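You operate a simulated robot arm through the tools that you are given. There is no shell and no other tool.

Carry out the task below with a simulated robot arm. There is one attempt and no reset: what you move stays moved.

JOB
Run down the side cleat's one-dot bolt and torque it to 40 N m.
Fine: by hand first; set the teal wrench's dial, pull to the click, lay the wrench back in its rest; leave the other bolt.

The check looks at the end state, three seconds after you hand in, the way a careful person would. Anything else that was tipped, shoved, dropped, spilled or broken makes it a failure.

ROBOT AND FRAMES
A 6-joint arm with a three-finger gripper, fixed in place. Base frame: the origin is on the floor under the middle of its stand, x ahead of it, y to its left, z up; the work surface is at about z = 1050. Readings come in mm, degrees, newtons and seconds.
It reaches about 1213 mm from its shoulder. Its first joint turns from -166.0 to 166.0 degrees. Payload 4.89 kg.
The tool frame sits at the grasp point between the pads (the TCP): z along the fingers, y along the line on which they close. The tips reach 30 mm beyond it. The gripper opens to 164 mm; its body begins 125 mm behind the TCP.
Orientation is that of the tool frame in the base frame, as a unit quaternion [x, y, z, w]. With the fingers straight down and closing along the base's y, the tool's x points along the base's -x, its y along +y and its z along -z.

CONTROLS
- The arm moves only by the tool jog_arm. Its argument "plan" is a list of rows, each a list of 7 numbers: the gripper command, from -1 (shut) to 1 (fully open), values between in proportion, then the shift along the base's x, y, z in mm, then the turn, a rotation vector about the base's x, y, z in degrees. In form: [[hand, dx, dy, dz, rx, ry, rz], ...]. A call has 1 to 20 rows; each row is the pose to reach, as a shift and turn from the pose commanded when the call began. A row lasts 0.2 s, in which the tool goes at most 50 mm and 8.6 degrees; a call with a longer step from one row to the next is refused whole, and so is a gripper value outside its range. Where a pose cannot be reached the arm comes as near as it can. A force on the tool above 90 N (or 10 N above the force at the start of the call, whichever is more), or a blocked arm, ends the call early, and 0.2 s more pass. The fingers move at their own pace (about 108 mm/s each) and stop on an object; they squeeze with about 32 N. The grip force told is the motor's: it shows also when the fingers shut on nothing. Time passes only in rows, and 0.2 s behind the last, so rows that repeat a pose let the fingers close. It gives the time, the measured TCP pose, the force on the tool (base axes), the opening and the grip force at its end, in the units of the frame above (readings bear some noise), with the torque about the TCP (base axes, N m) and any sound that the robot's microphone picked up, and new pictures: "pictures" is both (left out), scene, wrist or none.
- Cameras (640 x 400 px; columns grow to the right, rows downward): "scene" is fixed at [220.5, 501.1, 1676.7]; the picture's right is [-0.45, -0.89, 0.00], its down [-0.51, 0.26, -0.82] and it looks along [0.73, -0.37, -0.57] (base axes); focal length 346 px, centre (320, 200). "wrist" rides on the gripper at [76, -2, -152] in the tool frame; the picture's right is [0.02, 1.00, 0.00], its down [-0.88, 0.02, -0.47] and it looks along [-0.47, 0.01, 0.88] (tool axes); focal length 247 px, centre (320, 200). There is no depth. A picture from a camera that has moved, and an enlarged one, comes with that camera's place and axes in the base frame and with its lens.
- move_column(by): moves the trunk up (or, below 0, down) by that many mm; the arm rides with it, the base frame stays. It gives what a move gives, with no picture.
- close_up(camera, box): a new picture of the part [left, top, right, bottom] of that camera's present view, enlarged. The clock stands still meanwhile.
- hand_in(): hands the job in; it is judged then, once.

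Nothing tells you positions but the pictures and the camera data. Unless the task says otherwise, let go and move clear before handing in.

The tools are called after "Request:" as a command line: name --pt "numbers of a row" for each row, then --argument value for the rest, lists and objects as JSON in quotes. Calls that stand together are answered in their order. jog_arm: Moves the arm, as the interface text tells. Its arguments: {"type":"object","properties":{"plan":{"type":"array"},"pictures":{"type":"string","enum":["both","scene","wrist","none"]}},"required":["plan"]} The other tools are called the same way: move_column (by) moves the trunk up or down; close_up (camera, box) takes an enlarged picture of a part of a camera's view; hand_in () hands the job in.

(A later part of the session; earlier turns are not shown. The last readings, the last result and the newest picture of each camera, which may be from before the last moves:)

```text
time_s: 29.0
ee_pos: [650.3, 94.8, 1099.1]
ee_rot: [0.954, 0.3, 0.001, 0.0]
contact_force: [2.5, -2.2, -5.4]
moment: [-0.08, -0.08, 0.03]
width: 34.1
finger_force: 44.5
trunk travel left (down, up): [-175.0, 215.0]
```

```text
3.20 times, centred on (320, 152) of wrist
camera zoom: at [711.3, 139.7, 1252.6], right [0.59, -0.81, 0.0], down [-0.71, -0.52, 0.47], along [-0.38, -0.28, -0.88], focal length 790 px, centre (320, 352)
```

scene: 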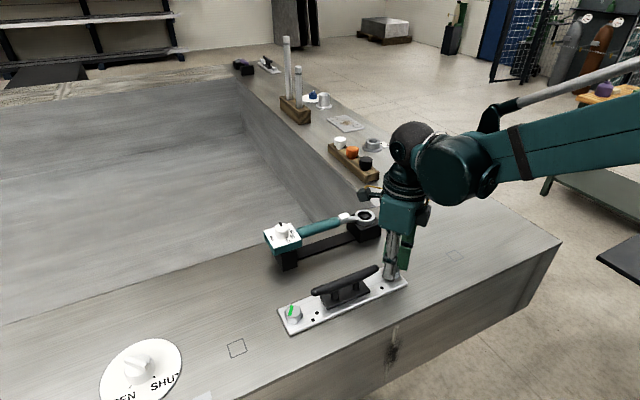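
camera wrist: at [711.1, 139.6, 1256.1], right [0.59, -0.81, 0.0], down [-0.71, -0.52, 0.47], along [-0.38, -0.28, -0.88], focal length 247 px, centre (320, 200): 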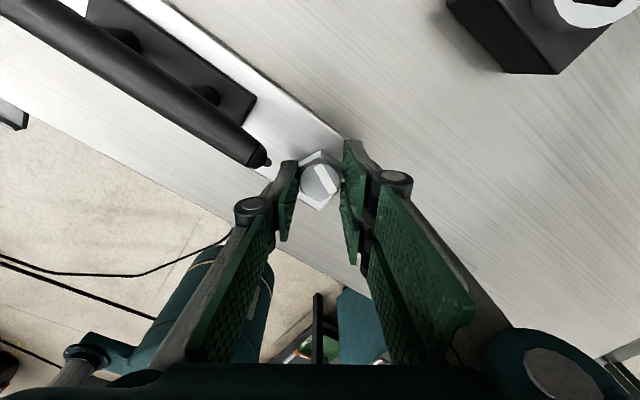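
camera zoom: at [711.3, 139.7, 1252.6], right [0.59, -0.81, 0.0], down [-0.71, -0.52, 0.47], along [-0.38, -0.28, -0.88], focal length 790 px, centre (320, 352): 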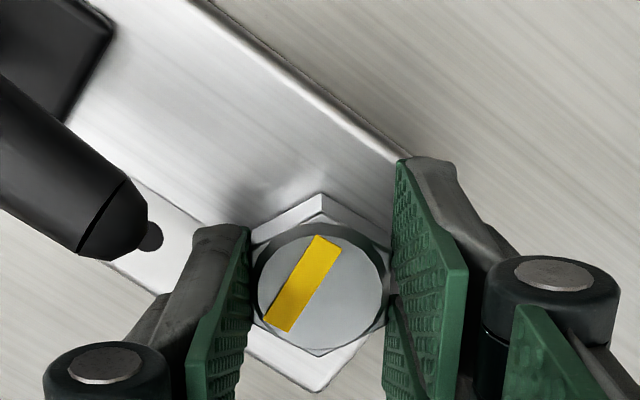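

The stripe has turned yellow, so the bolt may now be seated by hand. I'll check the seat by eye before deciding whether to turn more.

Request:
jog_arm --pt "-0.42 0 0 0 0 0 0" --pt "-0.2 0 0 0 0 0 0" --pt "-0.2 0 0 15 0 0 0" --pt "-0.2 0 0 40 0 0 0" --pt "-0.2 -10 -30 70 0 0 0" --pt "-0.2 -30 -70 90 0 0 0" --pictures "both"

Request:
close_up --camera "scene" --box '[360, 250, 424, 290]'

```text
time_s: 30.4
ee_pos: [622.8, 26.2, 1191.0]
ee_rot: [0.954, 0.3, -0.001, 0.0]
contact_force: [2.3, 1.6, -0.5]
moment: [-0.24, 0.24, -0.02]
width: 65.6
finger_force: 0.1
trunk travel left (down, up): [-175.0, 215.0]
camera wrist: at [682.5, 71.3, 1343.6], right [0.59, -0.81, 0.0], down [-0.71, -0.52, 0.47], along [-0.38, -0.28, -0.88], focal length 247 px, centre (320, 200)
```

scene: 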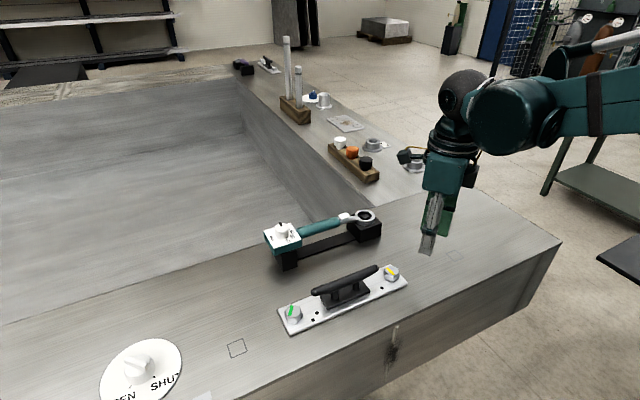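
wrist: 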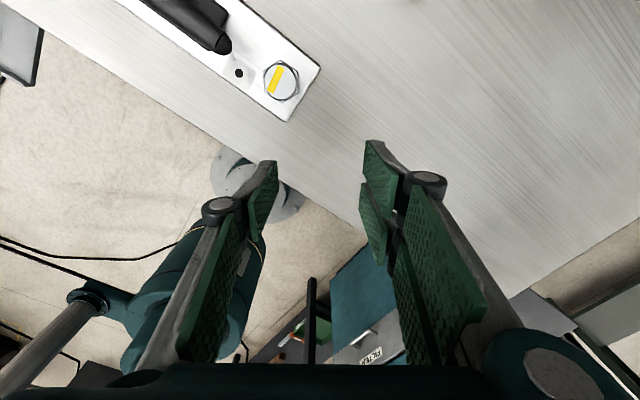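

```text
10.00 times, centred on (392, 270) of scene
camera zoom: at [220.5, 501.1, 1676.7], right [-0.45, -0.89, 0.0], down [-0.51, 0.26, -0.82], along [0.73, -0.37, -0.57], focal length 3458 px, centre (-400, -500)
```

zoom: 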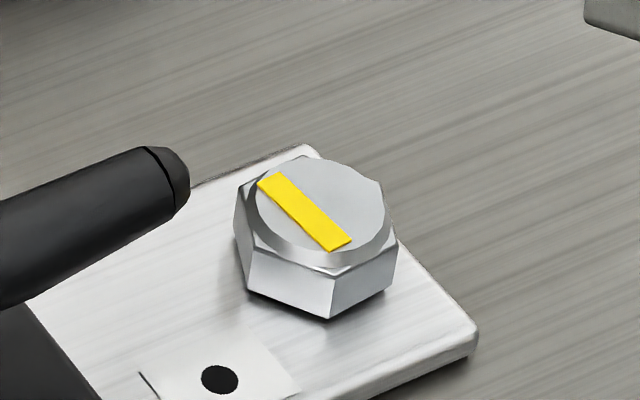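

The bolt head now looks seated on the plate (dropped about 5 mm, yellow stripe). Next is the dial: I'll move above the wrench knob with the fingers across the pointer (closing along y).

Request:
jog_arm --pt "-0.2 0 0 25 0 0 8.1" --pt "-0.2 12 16 50 0 0 16.1" --pt "-0.2 24 32 50 0 0 24.2" --pt "-0.2 36 48 50 0 0 32.2" --pt "-0.2 48 64 50 0 0 40.3" --pt "-0.2 60 80 50 0 0 48.3" --pt "-0.2 72 96 50 0 0 56.4" --pt "-0.2 85 112 50 0 0 64.4" --pt "-0.2 98 128 50 0 0 72.5" --pt "-0.2 110 144 50 0 0 80.6" --pt "-0.2 122 160 50 0 0 88.6" --pt "-0.2 135 176 50 0 0 96.7" --pt "-0.2 147 192 50 0 0 104.7" --pt "-0.2 159 208 50 0 0 112.8" --pt "-0.2 171 224 50 0 0 120.8" --pt "-0.2 184 240 50 0 0 128.9" --pt "-0.2 196 256 50 0 0 137" --pt "-0.2 208 270.5 50 0 0 145" --pictures "both"

Request:
close_up --camera "wrist" --box '[240, 100, 400, 200]'

Request:
close_up --camera "scene" --box '[240, 190, 400, 290]'

```text
time_s: 34.2
ee_pos: [827.5, 296.5, 1241.2]
ee_rot: [-0.001, 1.0, 0.0, -0.001]
contact_force: [-0.3, -0.9, 0.9]
moment: [0.11, -0.12, -0.01]
width: 65.6
finger_force: 0.0
trunk travel left (down, up): [-175.0, 215.0]
camera wrist: at [750.7, 293.7, 1393.6], right [-0.02, 1.0, 0.0], down [0.88, 0.02, 0.47], along [0.47, 0.01, -0.88], focal length 247 px, centre (320, 200)
```

scene: 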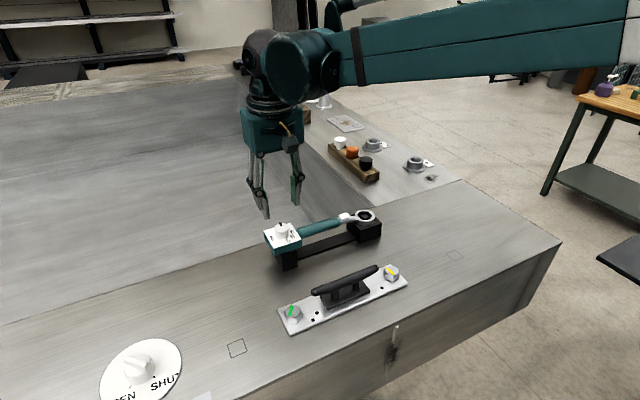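
wrist: 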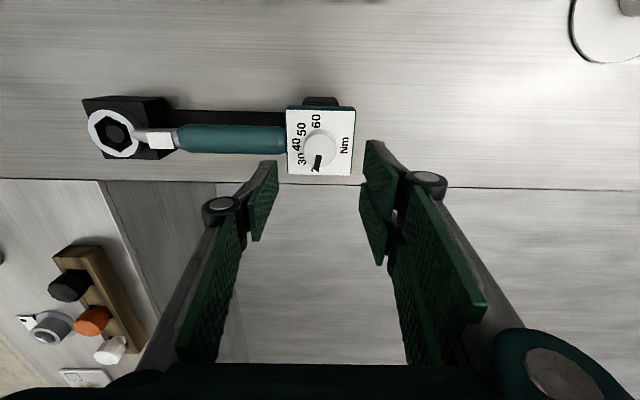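

```text
4.00 times, centred on (320, 150) of wrist
camera zoom: at [750.7, 293.7, 1393.6], right [-0.02, 1.0, 0.0], down [0.88, 0.02, 0.47], along [0.47, 0.01, -0.88], focal length 988 px, centre (320, 400)
```

zoom: 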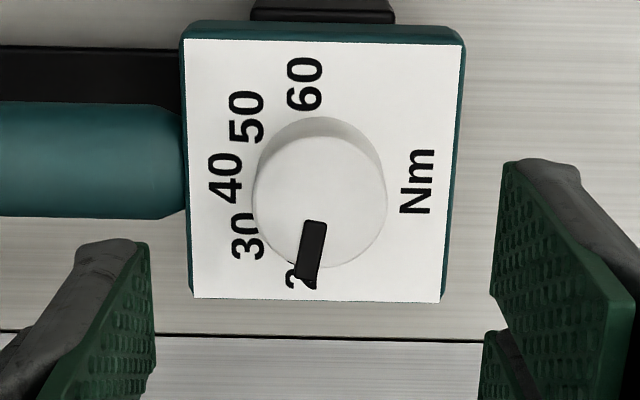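

```text
4.00 times, centred on (320, 240) of scene
camera zoom: at [220.5, 501.1, 1676.7], right [-0.45, -0.89, 0.0], down [-0.51, 0.26, -0.82], along [0.73, -0.37, -0.57], focal length 1383 px, centre (320, 40)
```

zoom: 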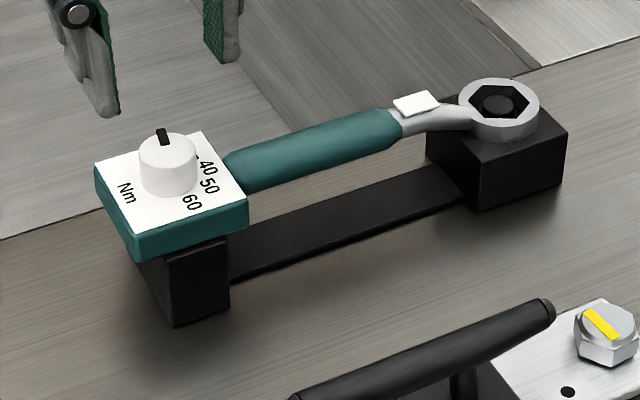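

The dial's 40 mark is exactly toward the handle (80° clockwise from the pointer at 20). I'll centre over the knob and go down partway to check.

Request:
jog_arm --pt "-0.2 -2 0 -15 0 0 0" --pt "-0.2 -4 0 -30 0 0 0" --pt "-0.2 -5 0 -45 0 0 0" --pt "-0.2 -5 0 -55 0 0 0" --pictures "both"

Request:
close_up --camera "wrist" --box '[220, 100, 420, 225]'

Request:
close_up --camera "scene" --box '[230, 180, 326, 240]'

```text
time_s: 35.2
ee_pos: [823.6, 295.1, 1184.9]
ee_rot: [0.0, 1.0, 0.0, 0.0]
contact_force: [0.3, 0.6, 0.7]
moment: [-0.01, -0.02, -0.02]
width: 65.3
finger_force: 0.1
trunk travel left (down, up): [-175.0, 215.0]
camera wrist: at [745.7, 293.3, 1337.9], right [-0.02, 1.0, 0.0], down [0.88, 0.02, 0.47], along [0.47, 0.01, -0.88], focal length 247 px, centre (320, 200)
```

scene: 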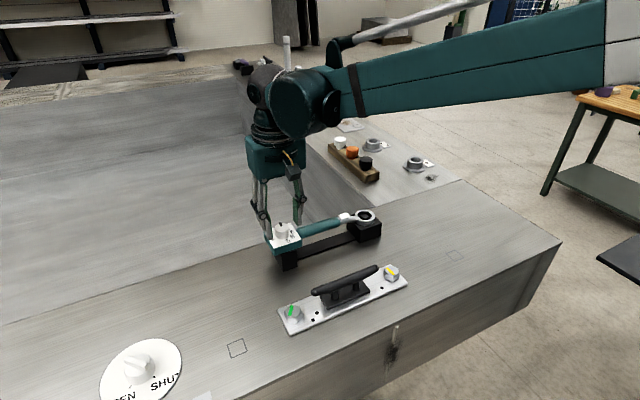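
wrist: 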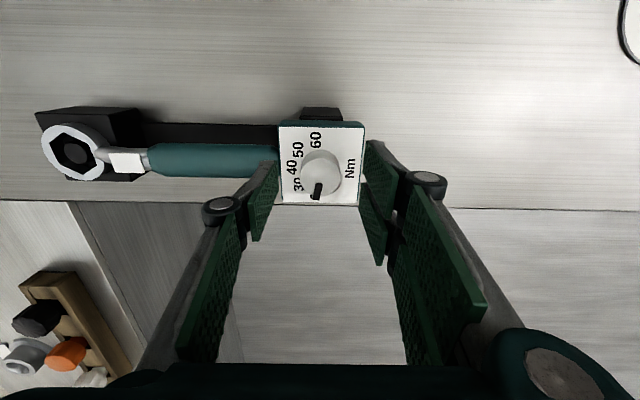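

```text
3.20 times, centred on (320, 162) of wrist
camera zoom: at [745.7, 293.3, 1337.9], right [-0.02, 1.0, 0.0], down [0.88, 0.02, 0.47], along [0.47, 0.01, -0.88], focal length 790 px, centre (320, 320)
```

zoom: 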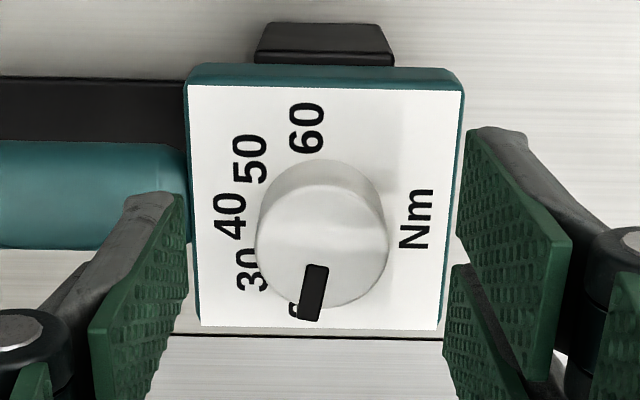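

```text
6.67 times, centred on (278, 210) of scene
camera zoom: at [220.5, 501.1, 1676.7], right [-0.45, -0.89, 0.0], down [-0.51, 0.26, -0.82], along [0.73, -0.37, -0.57], focal length 2305 px, centre (600, 133)
```

zoom: 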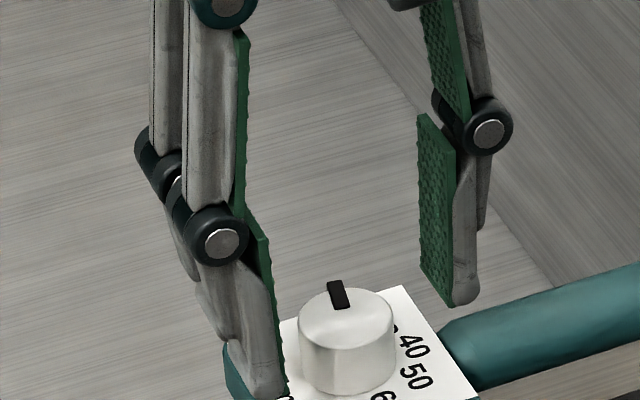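

The knob sits between the fingers; I'll shift 1.5 mm further out, lower about 14 mm to keep the tips above the face, and close on it.

Request:
jog_arm --pt "-0.2 1.5 0.5 -5 0 0 0" --pt "-0.2 1.5 0.5 -10 0 0 0" --pt "-0.2 1.5 0.5 -14 0 0 0" --pt "-0.2 1.5 0.5 -14 0 0 0" --pictures "none"

Request:
close_up --camera "wrist" --box '[220, 100, 420, 225]'

Request:
close_up --camera "scene" --box '[230, 180, 326, 240]'

```text
time_s: 36.2
ee_pos: [824.5, 296.3, 1171.1]
ee_rot: [0.0, 1.0, -0.001, 0.0]
contact_force: [0.0, 0.0, -0.1]
moment: [0.02, 0.03, 0.03]
width: 65.6
finger_force: 0.1
trunk travel left (down, up): [-175.0, 215.0]
```

```text
3.20 times, centred on (320, 162) of wrist
camera zoom: at [747.2, 294.4, 1323.7], right [-0.02, 1.0, 0.0], down [0.88, 0.02, 0.47], along [0.47, 0.01, -0.88], focal length 790 px, centre (320, 320)
```

zoom: 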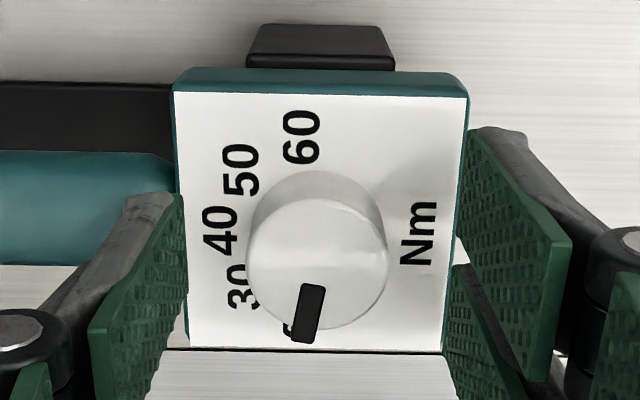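

```text
6.67 times, centred on (278, 210) of scene
camera zoom: at [220.5, 501.1, 1676.7], right [-0.45, -0.89, 0.0], down [-0.51, 0.26, -0.82], along [0.73, -0.37, -0.57], focal length 2305 px, centre (600, 133)
```

zoom: 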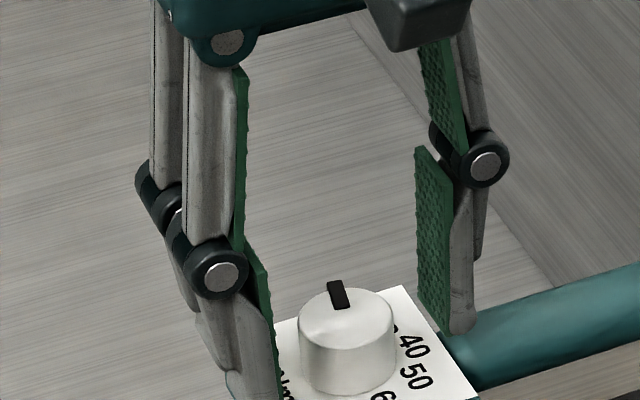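

Well centred. Closing on the knob now.

Request:
jog_arm --pt "-0.2 0.8 0 0 0 0 0" --pt "-0.5 0.8 0 0 0 0 0" --pt "-1 0.8 0 0 0 0 0" --pt "-1 0.8 0 0 0 0 0" --pictures "none"

Request:
close_up --camera "wrist" --box '[220, 100, 420, 225]'

Request:
close_up --camera "scene" --box '[230, 180, 326, 240]'

```text
time_s: 37.2
ee_pos: [825.5, 297.5, 1170.8]
ee_rot: [0.0, 1.0, 0.0, 0.001]
contact_force: [-0.2, -2.2, 0.1]
moment: [-0.07, 0.03, 0.0]
width: 32.7
finger_force: 32.6
trunk travel left (down, up): [-175.0, 215.0]
```

```text
3.20 times, centred on (320, 162) of wrist
camera zoom: at [748.1, 294.0, 1323.8], right [-0.02, 1.0, 0.0], down [0.88, 0.02, 0.47], along [0.47, 0.01, -0.88], focal length 790 px, centre (320, 320)
```

zoom: 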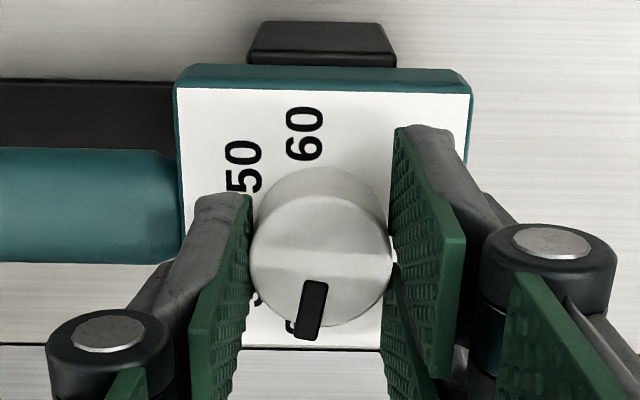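

```text
6.67 times, centred on (278, 210) of scene
camera zoom: at [220.5, 501.1, 1676.7], right [-0.45, -0.89, 0.0], down [-0.51, 0.26, -0.82], along [0.73, -0.37, -0.57], focal length 2305 px, centre (600, 133)
```

zoom: 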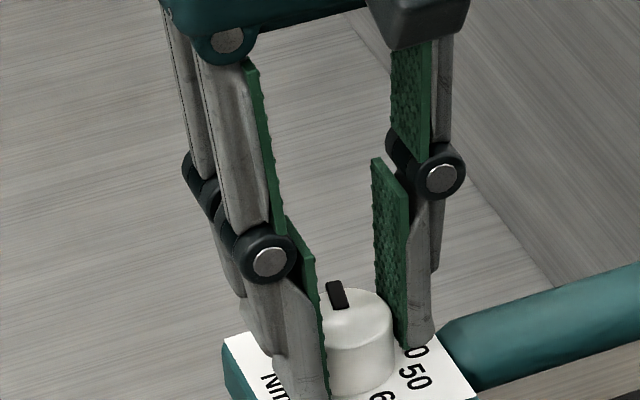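

The knob is held. Turning it 80° clockwise, from 20 to 40.

Request:
jog_arm --pt "-1 0 0 0 0 0 -8" --pt "-1 0 0 0 0 0 -16" --pt "-1 0 0 0 0 0 -24" --pt "-1 0 0 0 0 0 -32" --pt "-1 0 0 0 0 0 -40" --pt "-1 0 0 0 0 0 -48" --pt "-1 0 0 0 0 0 -56" --pt "-1 0 0 0 0 0 -64" --pt "-1 0 0 0 0 0 -72" --pt "-1 0 0 0 0 0 -80" --pt "-1 0 0 0 0 0 -80" --pictures "wrist"

Request:
close_up --camera "wrist" --box '[220, 100, 420, 225]'

Request:
close_up --camera "scene" --box '[230, 180, 326, 240]'

```text
time_s: 39.6
ee_pos: [824.1, 298.0, 1171.4]
ee_rot: [0.644, 0.765, 0.0, 0.0]
contact_force: [0.3, 0.3, 0.6]
moment: [0.29, -0.03, -0.02]
width: 32.9
finger_force: 31.5
trunk travel left (down, up): [-175.0, 215.0]
camera wrist: at [809.6, 370.9, 1323.8], right [0.98, 0.19, 0.0], down [0.17, -0.86, 0.47], along [0.09, -0.46, -0.88], focal length 247 px, centre (320, 200)
```

wrist: 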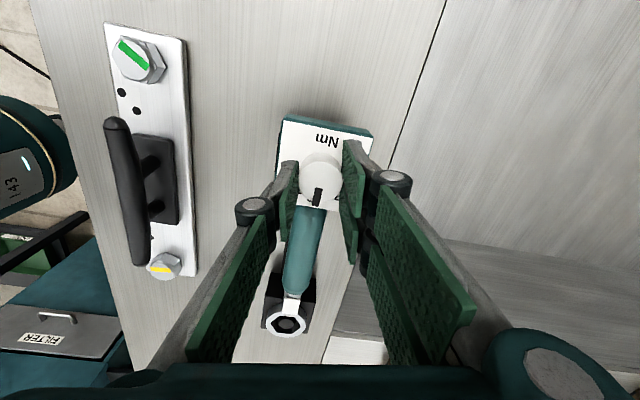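

```text
3.20 times, centred on (320, 162) of wrist
camera zoom: at [809.6, 370.9, 1323.8], right [0.98, 0.19, 0.0], down [0.17, -0.86, 0.47], along [0.09, -0.46, -0.88], focal length 790 px, centre (320, 320)
```

zoom: 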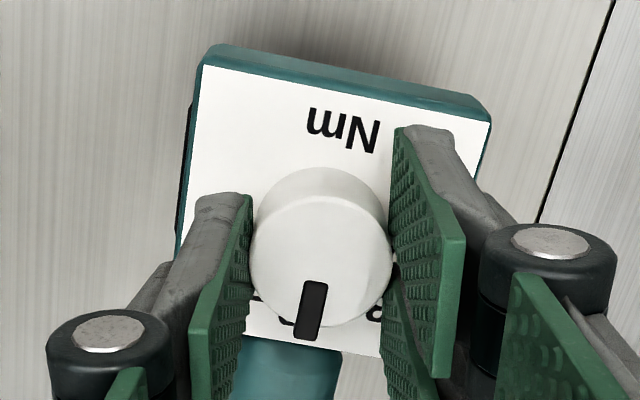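

```text
6.67 times, centred on (278, 210) of scene
camera zoom: at [220.5, 501.1, 1676.7], right [-0.45, -0.89, 0.0], down [-0.51, 0.26, -0.82], along [0.73, -0.37, -0.57], focal length 2305 px, centre (600, 133)
```

zoom: 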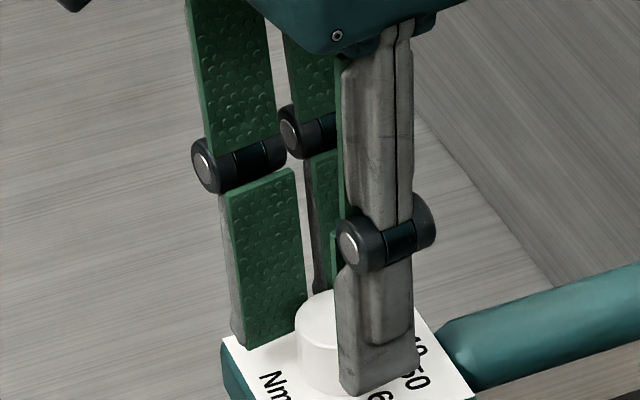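

The knob turned with the hand. I'll let go, rise, and read the dial from above.

Request:
jog_arm --pt "-0.4 0 0 0 0 0 0" --pt "-0.2 0 0 0 0 0 0" --pt "-0.2 0 0 15 0 0 0" --pt "-0.2 0 0 35 0 0 0" --pt "-0.2 0 20 60 0 0 0" --pt "-0.2 0 40 80 0 0 0" --pictures "both"

Request:
close_up --camera "wrist" --box '[240, 130, 400, 230]'

Request:
close_up --camera "scene" --box '[240, 190, 400, 290]'

```text
time_s: 41.0
ee_pos: [825.6, 334.3, 1251.0]
ee_rot: [0.643, 0.766, 0.0, 0.0]
contact_force: [0.2, -1.5, 0.1]
moment: [0.18, 0.1, 0.02]
width: 65.5
finger_force: 0.0
trunk travel left (down, up): [-175.0, 215.0]
camera wrist: at [809.8, 409.4, 1404.2], right [0.98, 0.19, 0.0], down [0.17, -0.86, 0.47], along [0.09, -0.46, -0.88], focal length 247 px, centre (320, 200)
```

scene: 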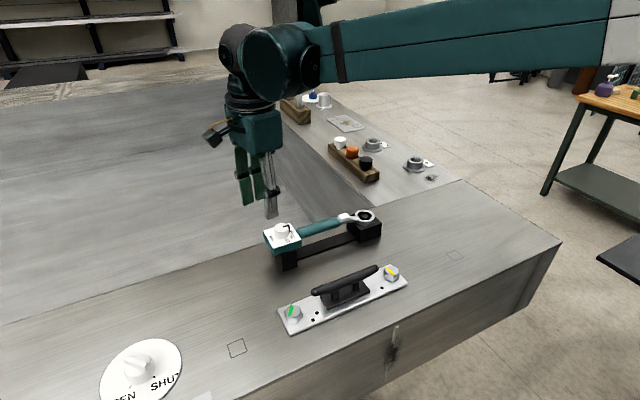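
wrist: 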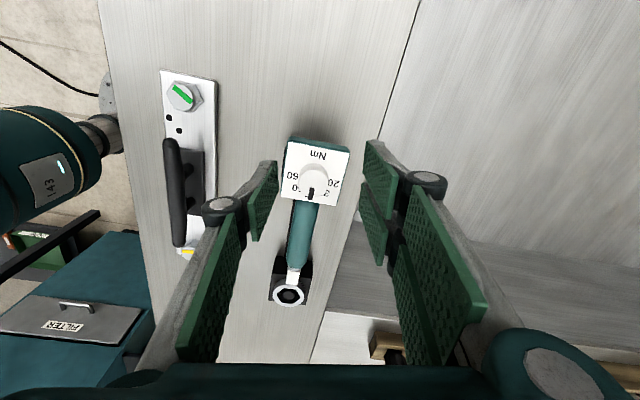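

```text
4.00 times, centred on (320, 180) of wrist
camera zoom: at [809.8, 409.4, 1404.2], right [0.98, 0.19, 0.0], down [0.17, -0.86, 0.47], along [0.09, -0.46, -0.88], focal length 988 px, centre (320, 280)
```

zoom: 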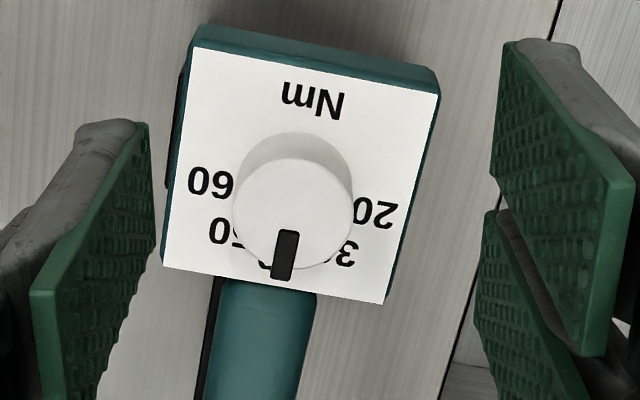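

```text
4.00 times, centred on (320, 240) of scene
camera zoom: at [220.5, 501.1, 1676.7], right [-0.45, -0.89, 0.0], down [-0.51, 0.26, -0.82], along [0.73, -0.37, -0.57], focal length 1383 px, centre (320, 40)
```

zoom: 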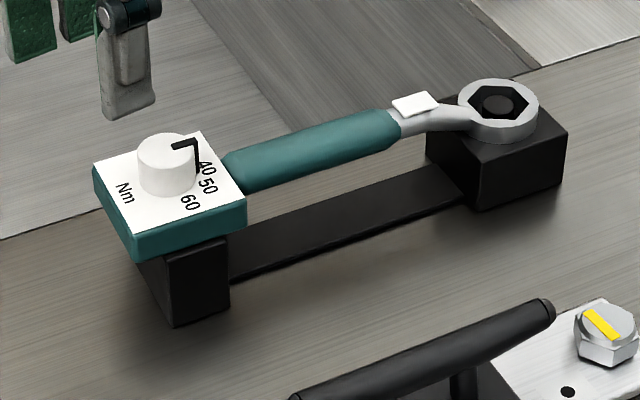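

The pointer now sits near 40. I'll enlarge to check exactly.

Request:
close_up --camera "scene" --box '[260, 218, 308, 248]'

Request:
close_up --camera "wrist" --box '[275, 130, 355, 210]'

```text
13.33 times, centred on (284, 233) of scene
camera zoom: at [220.5, 501.1, 1676.7], right [-0.45, -0.89, 0.0], down [-0.51, 0.26, -0.82], along [0.73, -0.37, -0.57], focal length 4610 px, centre (800, -240)
```

zoom: 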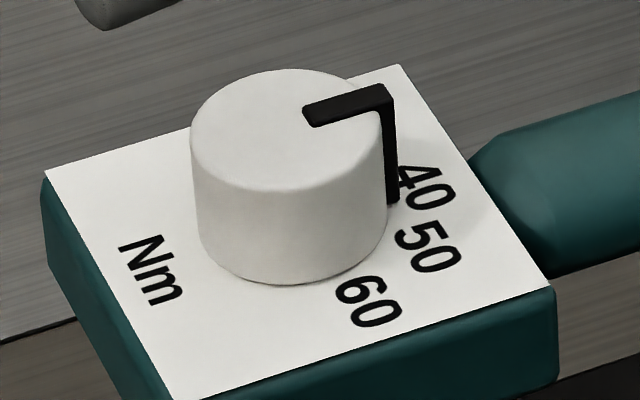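

```text
5.00 times, centred on (315, 170) of wrist
camera zoom: at [809.8, 409.4, 1404.2], right [0.98, 0.19, 0.0], down [0.17, -0.86, 0.47], along [0.09, -0.46, -0.88], focal length 1235 px, centre (345, 350)
```

zoom: 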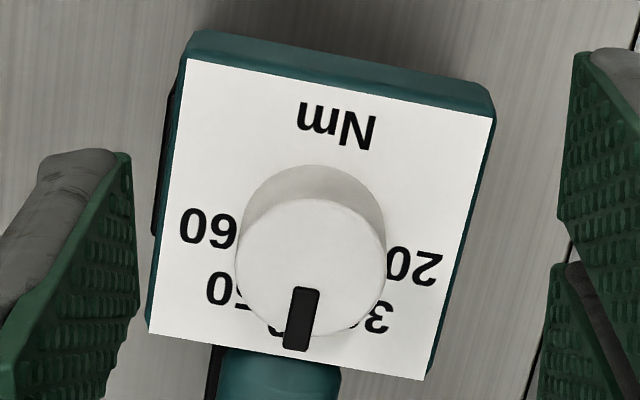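

The pointer is at 40 to within a degree or two. I'll tilt the hand so the camera looks straight down on the dial for a parallax-free reading.

Request:
jog_arm --pt "-0.2 0 -8 0 5.5 1.1 0" --pt "-0.2 0 -16 0 11 2.2 0" --pt "-0.2 0 -24 0 16.5 3.2 0" --pt "-0.2 0 -30 0 22 4.3 0" --pt "-0.2 0 -36 0 27.5 5.4 0" --pt "-0.2 0 -36 0 27.5 5.4 0" --pictures "wrist"

Request:
close_up --camera "wrist" --box '[280, 150, 376, 210]'

```text
time_s: 42.4
ee_pos: [825.7, 300.9, 1250.6]
ee_rot: [0.622, 0.744, 0.152, -0.19]
contact_force: [-0.4, 1.0, -0.2]
moment: [0.05, 0.01, 0.01]
width: 65.6
finger_force: 0.0
trunk travel left (down, up): [-175.0, 215.0]
camera wrist: at [825.3, 295.3, 1421.9], right [0.98, 0.19, 0.0], down [0.19, -0.98, 0.0], along [0.0, 0.0, -1.0], focal length 247 px, centre (320, 200)
```

wrist: 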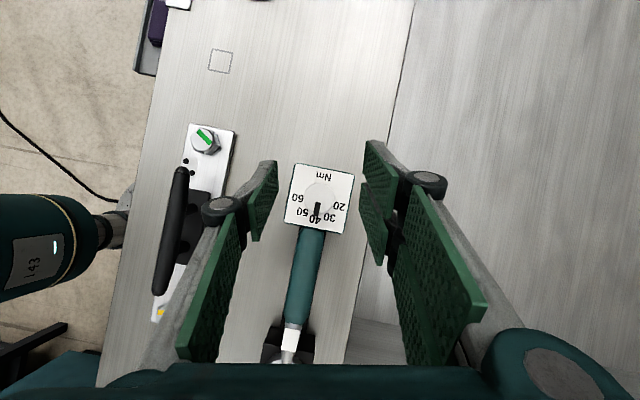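

```text
6.67 times, centred on (328, 180) of wrist
camera zoom: at [825.3, 295.3, 1421.9], right [0.98, 0.19, 0.0], down [0.19, -0.98, 0.0], along [0.0, 0.0, -1.0], focal length 1646 px, centre (267, 333)
```

zoom: 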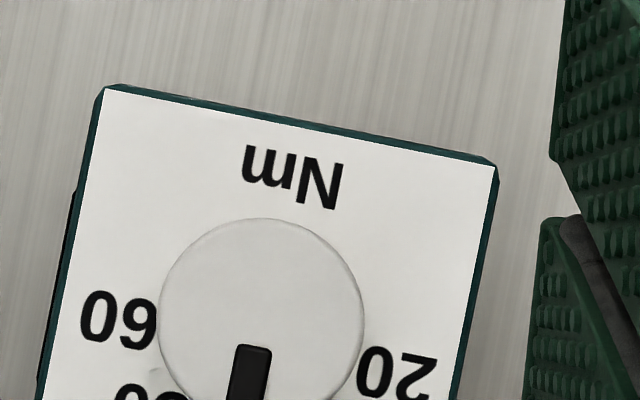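

A true top view. Let me enlarge a lower box to see the pointer and the whole scale.

Request:
close_up --camera "wrist" --box '[280, 160, 376, 240]'

Request:
close_up --camera "wrist" --box '[240, 140, 400, 380]'

Request:
close_up --camera "wrist" --box '[240, 290, 360, 370]'

```text
5.00 times, centred on (328, 200) of wrist
camera zoom: at [825.3, 295.3, 1421.9], right [0.98, 0.19, 0.0], down [0.19, -0.98, 0.0], along [0.0, 0.0, -1.0], focal length 1235 px, centre (280, 200)
```

zoom: 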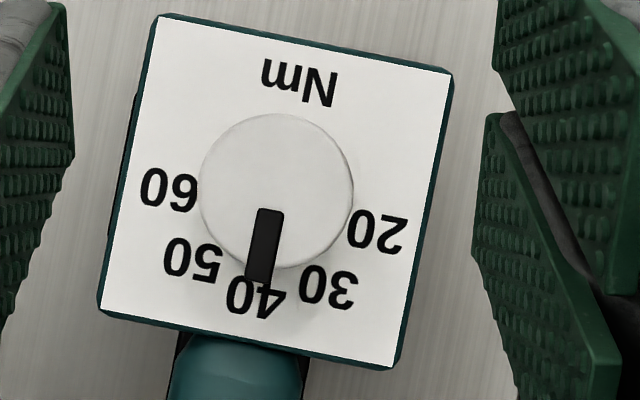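

```text
1.67 times, centred on (320, 260) of wrist
camera zoom: at [825.3, 295.3, 1421.9], right [0.98, 0.19, 0.0], down [0.19, -0.98, 0.0], along [0.0, 0.0, -1.0], focal length 412 px, centre (320, 100)
```

zoom: 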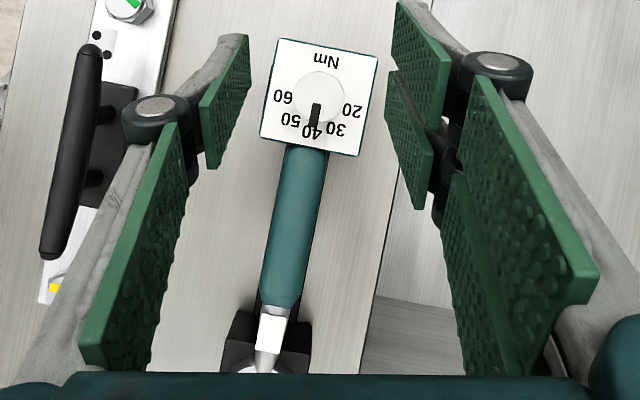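

```text
5.00 times, centred on (300, 330) of wrist
camera zoom: at [825.3, 295.3, 1421.9], right [0.98, 0.19, 0.0], down [0.19, -0.98, 0.0], along [0.0, 0.0, -1.0], focal length 1235 px, centre (420, -450)
```

zoom: 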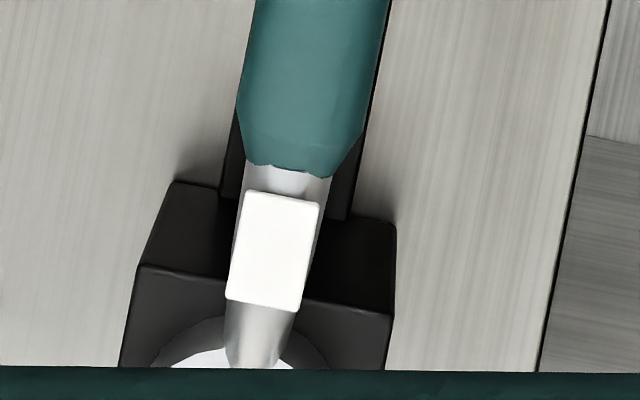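

The dial reads 40 within about a degree. Next I'll look straight down on the wrench's ring to learn its hex orientation and position.

Request:
jog_arm --pt "-0.2 0 -40 0 0 0 0" --pt "-0.2 0 -80 0 0 0 0" --pt "-0.2 0 -120 0 0 0 0" --pt "-0.2 0 -160 0 0 0 0" --pt "-0.2 0 -200 0 0 0 0" --pt "-0.2 0 -232 0 0 0 0" --pt "-0.2 0 -232 0 0 0 0" --pictures "wrist"

Request:
close_up --camera "wrist" --box '[270, 150, 366, 230]'

```text
time_s: 44.0
ee_pos: [825.3, 68.5, 1249.7]
ee_rot: [0.623, 0.744, 0.151, -0.188]
contact_force: [0.0, -1.2, 0.0]
moment: [0.09, 0.01, -0.01]
width: 65.7
finger_force: 0.1
trunk travel left (down, up): [-175.0, 215.0]
camera wrist: at [825.0, 63.9, 1421.1], right [0.98, 0.19, 0.0], down [0.19, -0.98, 0.0], along [0.0, 0.0, -1.0], focal length 247 px, centre (320, 200)
```

wrist: 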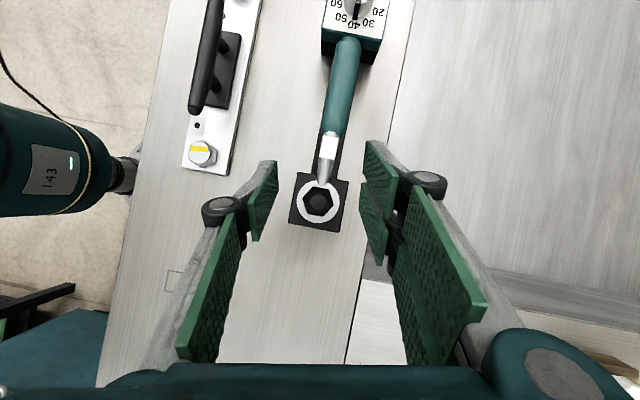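

```text
5.00 times, centred on (318, 190) of wrist
camera zoom: at [825.0, 63.9, 1421.1], right [0.98, 0.19, 0.0], down [0.19, -0.98, 0.0], along [0.0, 0.0, -1.0], focal length 1235 px, centre (330, 250)
```

zoom: 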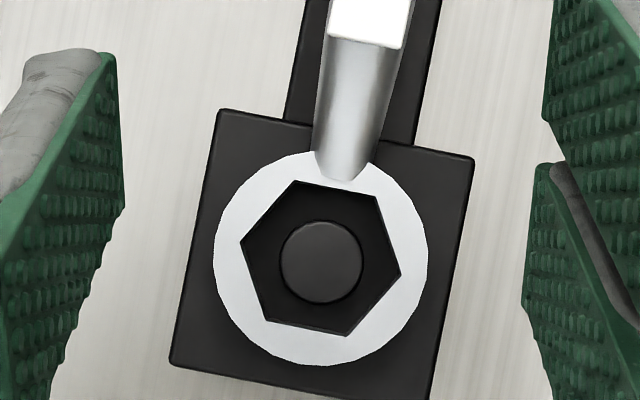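

The ring is a six-point hex with flats square to the handle, centred near (823, 61). I'll take the same straight-down view of the bolt to get its exact place and hex angle.

Request:
jog_arm --pt "-0.2 -35 6 0 0 0 0" --pt "-0.2 -70 12 0 0 0 0" --pt "-0.2 -105 18 0 0 0 0" --pt "-0.2 -140 24 0 0 0 0" --pt "-0.2 -174.5 31 0 0 0 0" --pt "-0.2 -174.5 31 0 0 0 0" --pictures "wrist"

Request:
close_up --camera "wrist" --box '[270, 150, 366, 230]'

```text
time_s: 45.4
ee_pos: [650.5, 100.4, 1250.7]
ee_rot: [0.623, 0.744, 0.152, -0.188]
contact_force: [-1.0, 0.1, -0.4]
moment: [0.02, -0.18, -0.06]
width: 65.6
finger_force: 0.0
trunk travel left (down, up): [-175.0, 215.0]
camera wrist: at [649.9, 94.8, 1421.5], right [0.98, 0.19, 0.0], down [0.19, -0.98, 0.0], along [0.0, 0.0, -1.0], focal length 247 px, centre (320, 200)
```

wrist: 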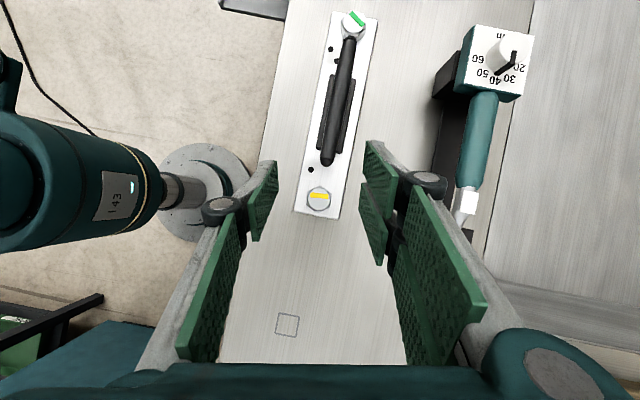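

```text
5.00 times, centred on (318, 190) of wrist
camera zoom: at [649.9, 94.8, 1421.5], right [0.98, 0.19, 0.0], down [0.19, -0.98, 0.0], along [0.0, 0.0, -1.0], focal length 1235 px, centre (330, 250)
```

zoom: 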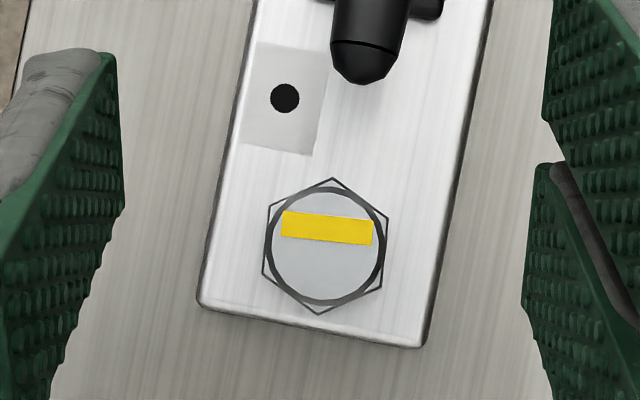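

The bolt is at about (650, 94) with a hex corner at 95°. I'll now untilt and go above the wrench handle near its box end, then swing the hand so the two-finger side faces −x for the later pull.

Request:
jog_arm --pt "-0.1 29 21 0 -5.5 -1.1 0" --pt "-0.1 58 42 0 -11 -2.2 0" --pt "-0.1 87 63 0 -16.5 -3.2 0" --pt "-0.1 116 84 0 -22 -4.3 0" --pt "-0.1 145 105 0 -27.5 -5.4 0" --pt "-0.1 174 125 0 -27.5 -5.4 0" --pt "-0.1 174 125 0 -27.5 -5.4 0" --pictures "none"

Request:
jog_arm --pt "-0.1 0 0 0 0 0 8.5" --pt "-0.1 0 0 0 0 0 17" --pt "-0.1 0 0 0 0 0 25.5" --pt "-0.1 0 0 0 0 0 34" --pt "-0.1 0 0 0 0 0 42.5" --pt "-0.1 0 0 0 0 0 51" --pt "-0.1 0 0 0 0 0 59.5" --pt "-0.1 0 0 0 0 0 68" --pt "-0.1 0 0 0 0 0 76.5" --pt "-0.1 0 0 0 0 0 85" --pt "-0.1 0 0 0 0 0 93.5" --pt "-0.1 0 0 0 0 0 102" --pt "-0.1 0 0 0 0 0 110.5" --pt "-0.1 0 0 0 0 0 119" --pt "-0.1 0 0 0 0 0 127.5" --pt "-0.1 0 0 0 0 0 136" --pt "-0.1 0 0 0 0 0 144.5" --pt "-0.1 0 0 0 0 0 153" --pt "-0.1 0 0 0 0 0 161.5" --pt "-0.1 0 0 0 0 0 170" --pictures "both"

```text
time_s: 47.0
ee_pos: [826.2, 226.1, 1250.6]
ee_rot: [0.643, 0.766, 0.0, 0.0]
contact_force: [0.2, 0.0, -0.2]
moment: [-0.12, 0.09, -0.01]
width: 73.8
finger_force: 0.0
trunk travel left (down, up): [-175.0, 215.0]
```

```text
time_s: 51.2
ee_pos: [824.6, 224.5, 1249.7]
ee_rot: [0.707, -0.707, 0.0, -0.001]
contact_force: [-0.3, -0.6, -0.4]
moment: [0.02, 0.02, -0.01]
width: 73.7
finger_force: 0.1
trunk travel left (down, up): [-175.0, 215.0]
camera wrist: at [826.0, 147.4, 1403.9], right [-1.0, -0.02, 0.0], down [-0.02, 0.88, 0.47], along [-0.01, 0.47, -0.88], focal length 247 px, centre (320, 200)
```

scene: 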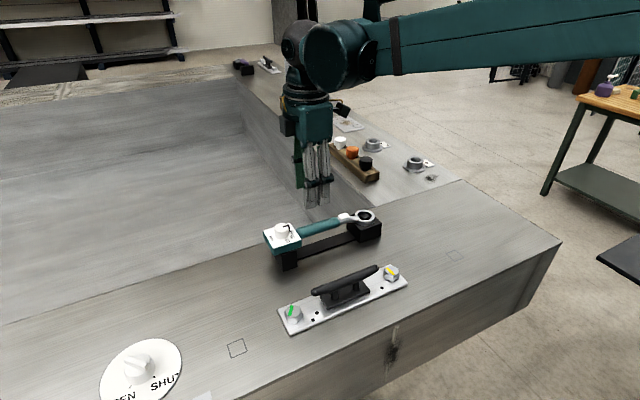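
wrist: 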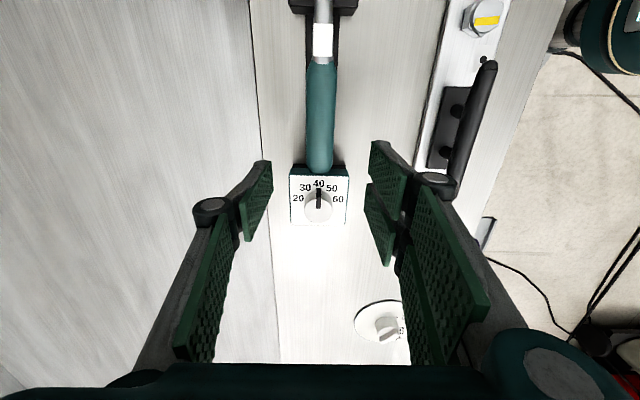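

The hand is turned and above the handle. I'll lower partway and check the clearance on both sides.

Request:
jog_arm --pt "-0.1 0.5 0 -25 0 0 0" --pt "-0.1 0.5 0 -50 0 0 0" --pt "-0.1 0.5 0 -75 0 0 0" --pt "-0.1 0.5 0 -95 0 0 0" --pt "-0.1 0.5 0 -95 0 0 0" --pictures "both"

Request:
close_up --camera "scene" --box '[260, 170, 404, 260]'

Request:
close_up --camera "wrist" --box '[220, 90, 420, 215]'

```text
time_s: 52.4
ee_pos: [826.1, 224.9, 1156.8]
ee_rot: [-0.707, 0.707, 0.0, 0.0]
contact_force: [0.0, -0.3, -0.5]
moment: [0.07, 0.01, 0.0]
width: 73.8
finger_force: 0.0
trunk travel left (down, up): [-175.0, 215.0]
camera wrist: at [826.1, 148.1, 1308.7], right [-1.0, -0.02, 0.0], down [-0.02, 0.88, 0.47], along [-0.01, 0.47, -0.88], focal length 247 px, centre (320, 200)
```

scene: 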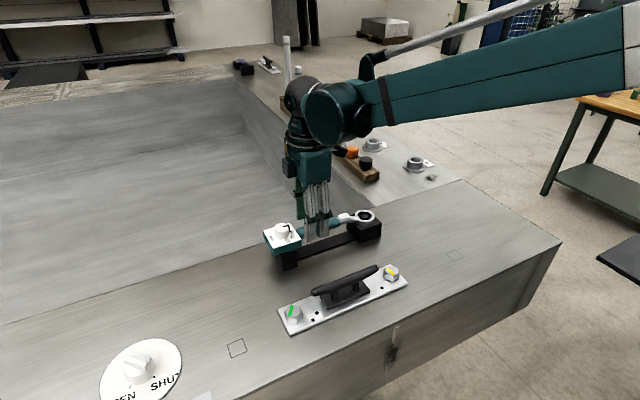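
wrist: 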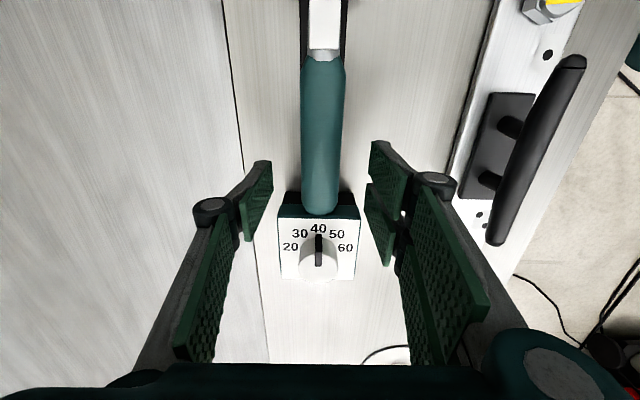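

```text
4.44 times, centred on (332, 215) of scene
camera zoom: at [220.5, 501.1, 1676.7], right [-0.45, -0.89, 0.0], down [-0.51, 0.26, -0.82], along [0.73, -0.37, -0.57], focal length 1537 px, centre (267, 133)
```

zoom: 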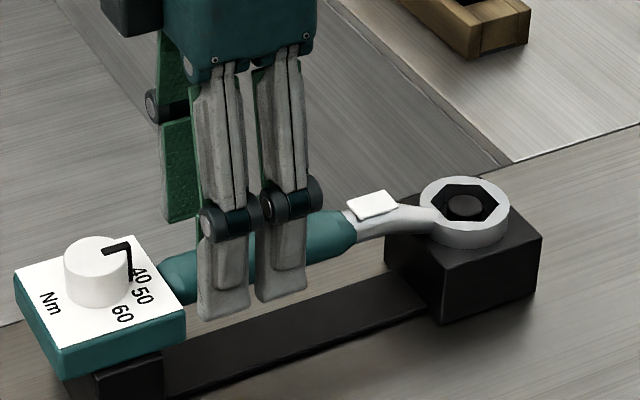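

```text
3.20 times, centred on (320, 152) of wrist
camera zoom: at [826.1, 148.1, 1308.7], right [-1.0, -0.02, 0.0], down [-0.02, 0.88, 0.47], along [-0.01, 0.47, -0.88], focal length 790 px, centre (320, 352)
```

zoom: 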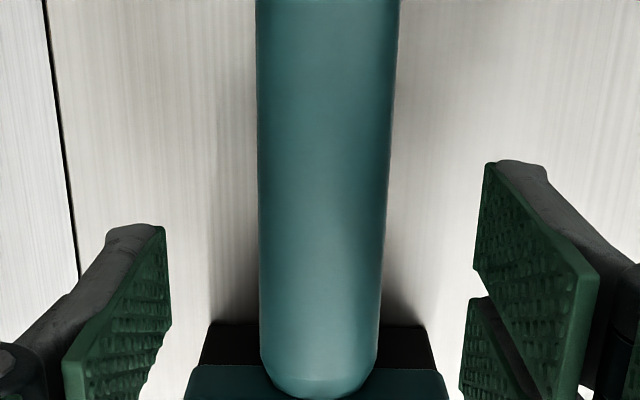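

The handle is centred between the pads, with its axis near z≈1119. I'll lower so the pads straddle the axis and close on it.

Request:
jog_arm --pt "-0.1 0 0 -12 0 0 0" --pt "-0.1 0 0 -24 0 0 0" --pt "-0.1 0 0 -33 0 0 0" --pt "-0.1 0 0 -33 0 0 0" --pt "-0.5 0 0 -33 0 0 0" --pt "-1 0 0 -33 0 0 0" --pt "-1 0 0 -33 0 0 0" --pictures "both"

Request:
close_up --camera "scene" --box '[260, 170, 404, 260]'

Request:
close_up --camera "wrist" --box '[220, 90, 420, 215]'

```text
time_s: 54.0
ee_pos: [824.9, 224.9, 1122.5]
ee_rot: [0.707, -0.707, 0.001, 0.001]
contact_force: [-0.5, -0.3, -0.3]
moment: [0.03, 0.0, -0.16]
width: 29.1
finger_force: 32.2
trunk travel left (down, up): [-175.0, 215.0]
camera wrist: at [825.8, 147.6, 1275.7], right [-1.0, -0.02, 0.0], down [-0.02, 0.88, 0.47], along [-0.01, 0.47, -0.88], focal length 247 px, centre (320, 200)
```

scene: 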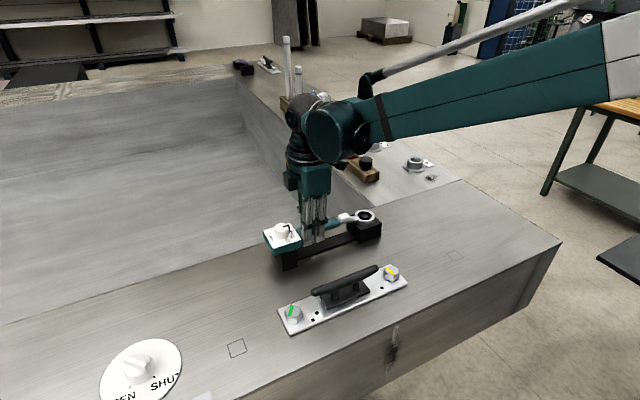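
wrist: 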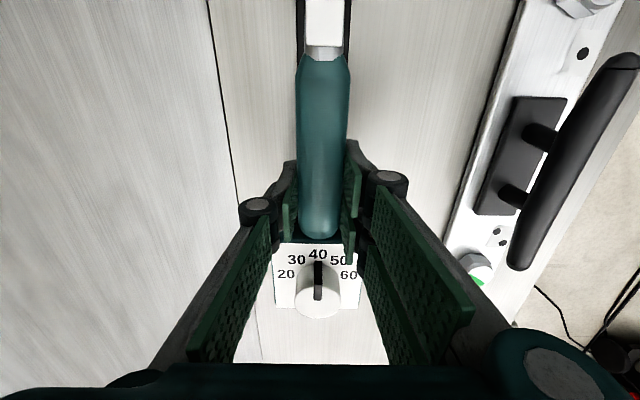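

```text
4.44 times, centred on (332, 215) of scene
camera zoom: at [220.5, 501.1, 1676.7], right [-0.45, -0.89, 0.0], down [-0.51, 0.26, -0.82], along [0.73, -0.37, -0.57], focal length 1537 px, centre (267, 133)
```

zoom: 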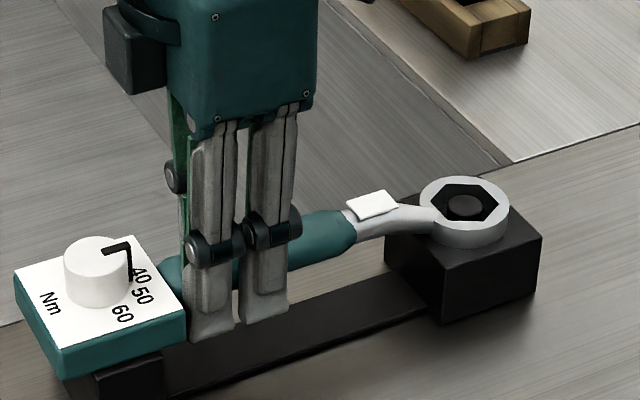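

```text
3.20 times, centred on (320, 152) of wrist
camera zoom: at [825.8, 147.6, 1275.7], right [-1.0, -0.02, 0.0], down [-0.02, 0.88, 0.47], along [-0.01, 0.47, -0.88], focal length 790 px, centre (320, 352)
```

zoom: 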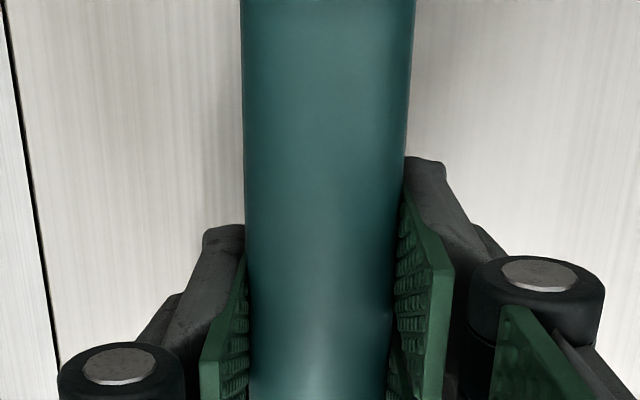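

The handle is held (29 mm). I'll lift straight up gently and see the load and whether the wrench stays level.

Request:
jog_arm --pt "-1 0 0 4 0 0 0" --pt "-1 0 0 8 0 0 0" --pt "-1 0 0 14 0 0 0" --pt "-1 0 0 22 0 0 0" --pt "-1 0 0 30 0 0 0" --pt "-1 0 0 40 0 0 0" --pictures "both"

Request:
close_up --camera "scene" --box '[260, 150, 404, 260]'

```text
time_s: 55.4
ee_pos: [825.5, 224.3, 1163.0]
ee_rot: [0.707, -0.707, 0.0, -0.001]
contact_force: [0.6, -0.4, -5.3]
moment: [-0.07, 0.02, 0.01]
width: 29.2
finger_force: 31.7
trunk travel left (down, up): [-175.0, 215.0]
camera wrist: at [826.6, 147.2, 1315.8], right [-1.0, -0.02, 0.0], down [-0.02, 0.88, 0.47], along [-0.01, 0.47, -0.88], focal length 247 px, centre (320, 200)
```

scene: 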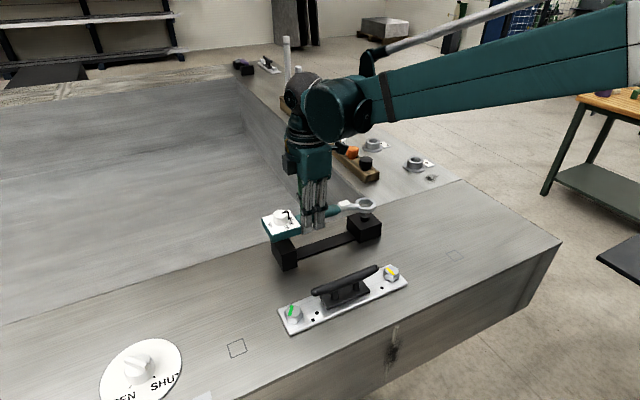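
wrist: 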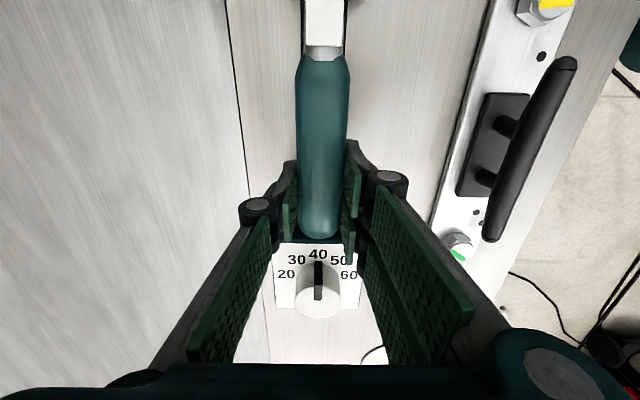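

```text
3.64 times, centred on (332, 205) of scene
camera zoom: at [220.5, 501.1, 1676.7], right [-0.45, -0.89, 0.0], down [-0.51, 0.26, -0.82], along [0.73, -0.37, -0.57], focal length 1257 px, centre (276, 182)
```

zoom: 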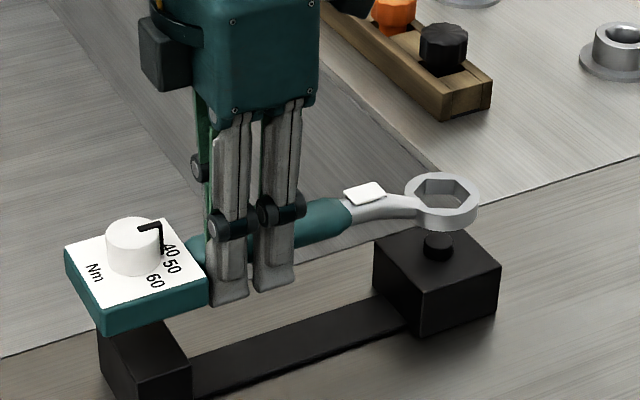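

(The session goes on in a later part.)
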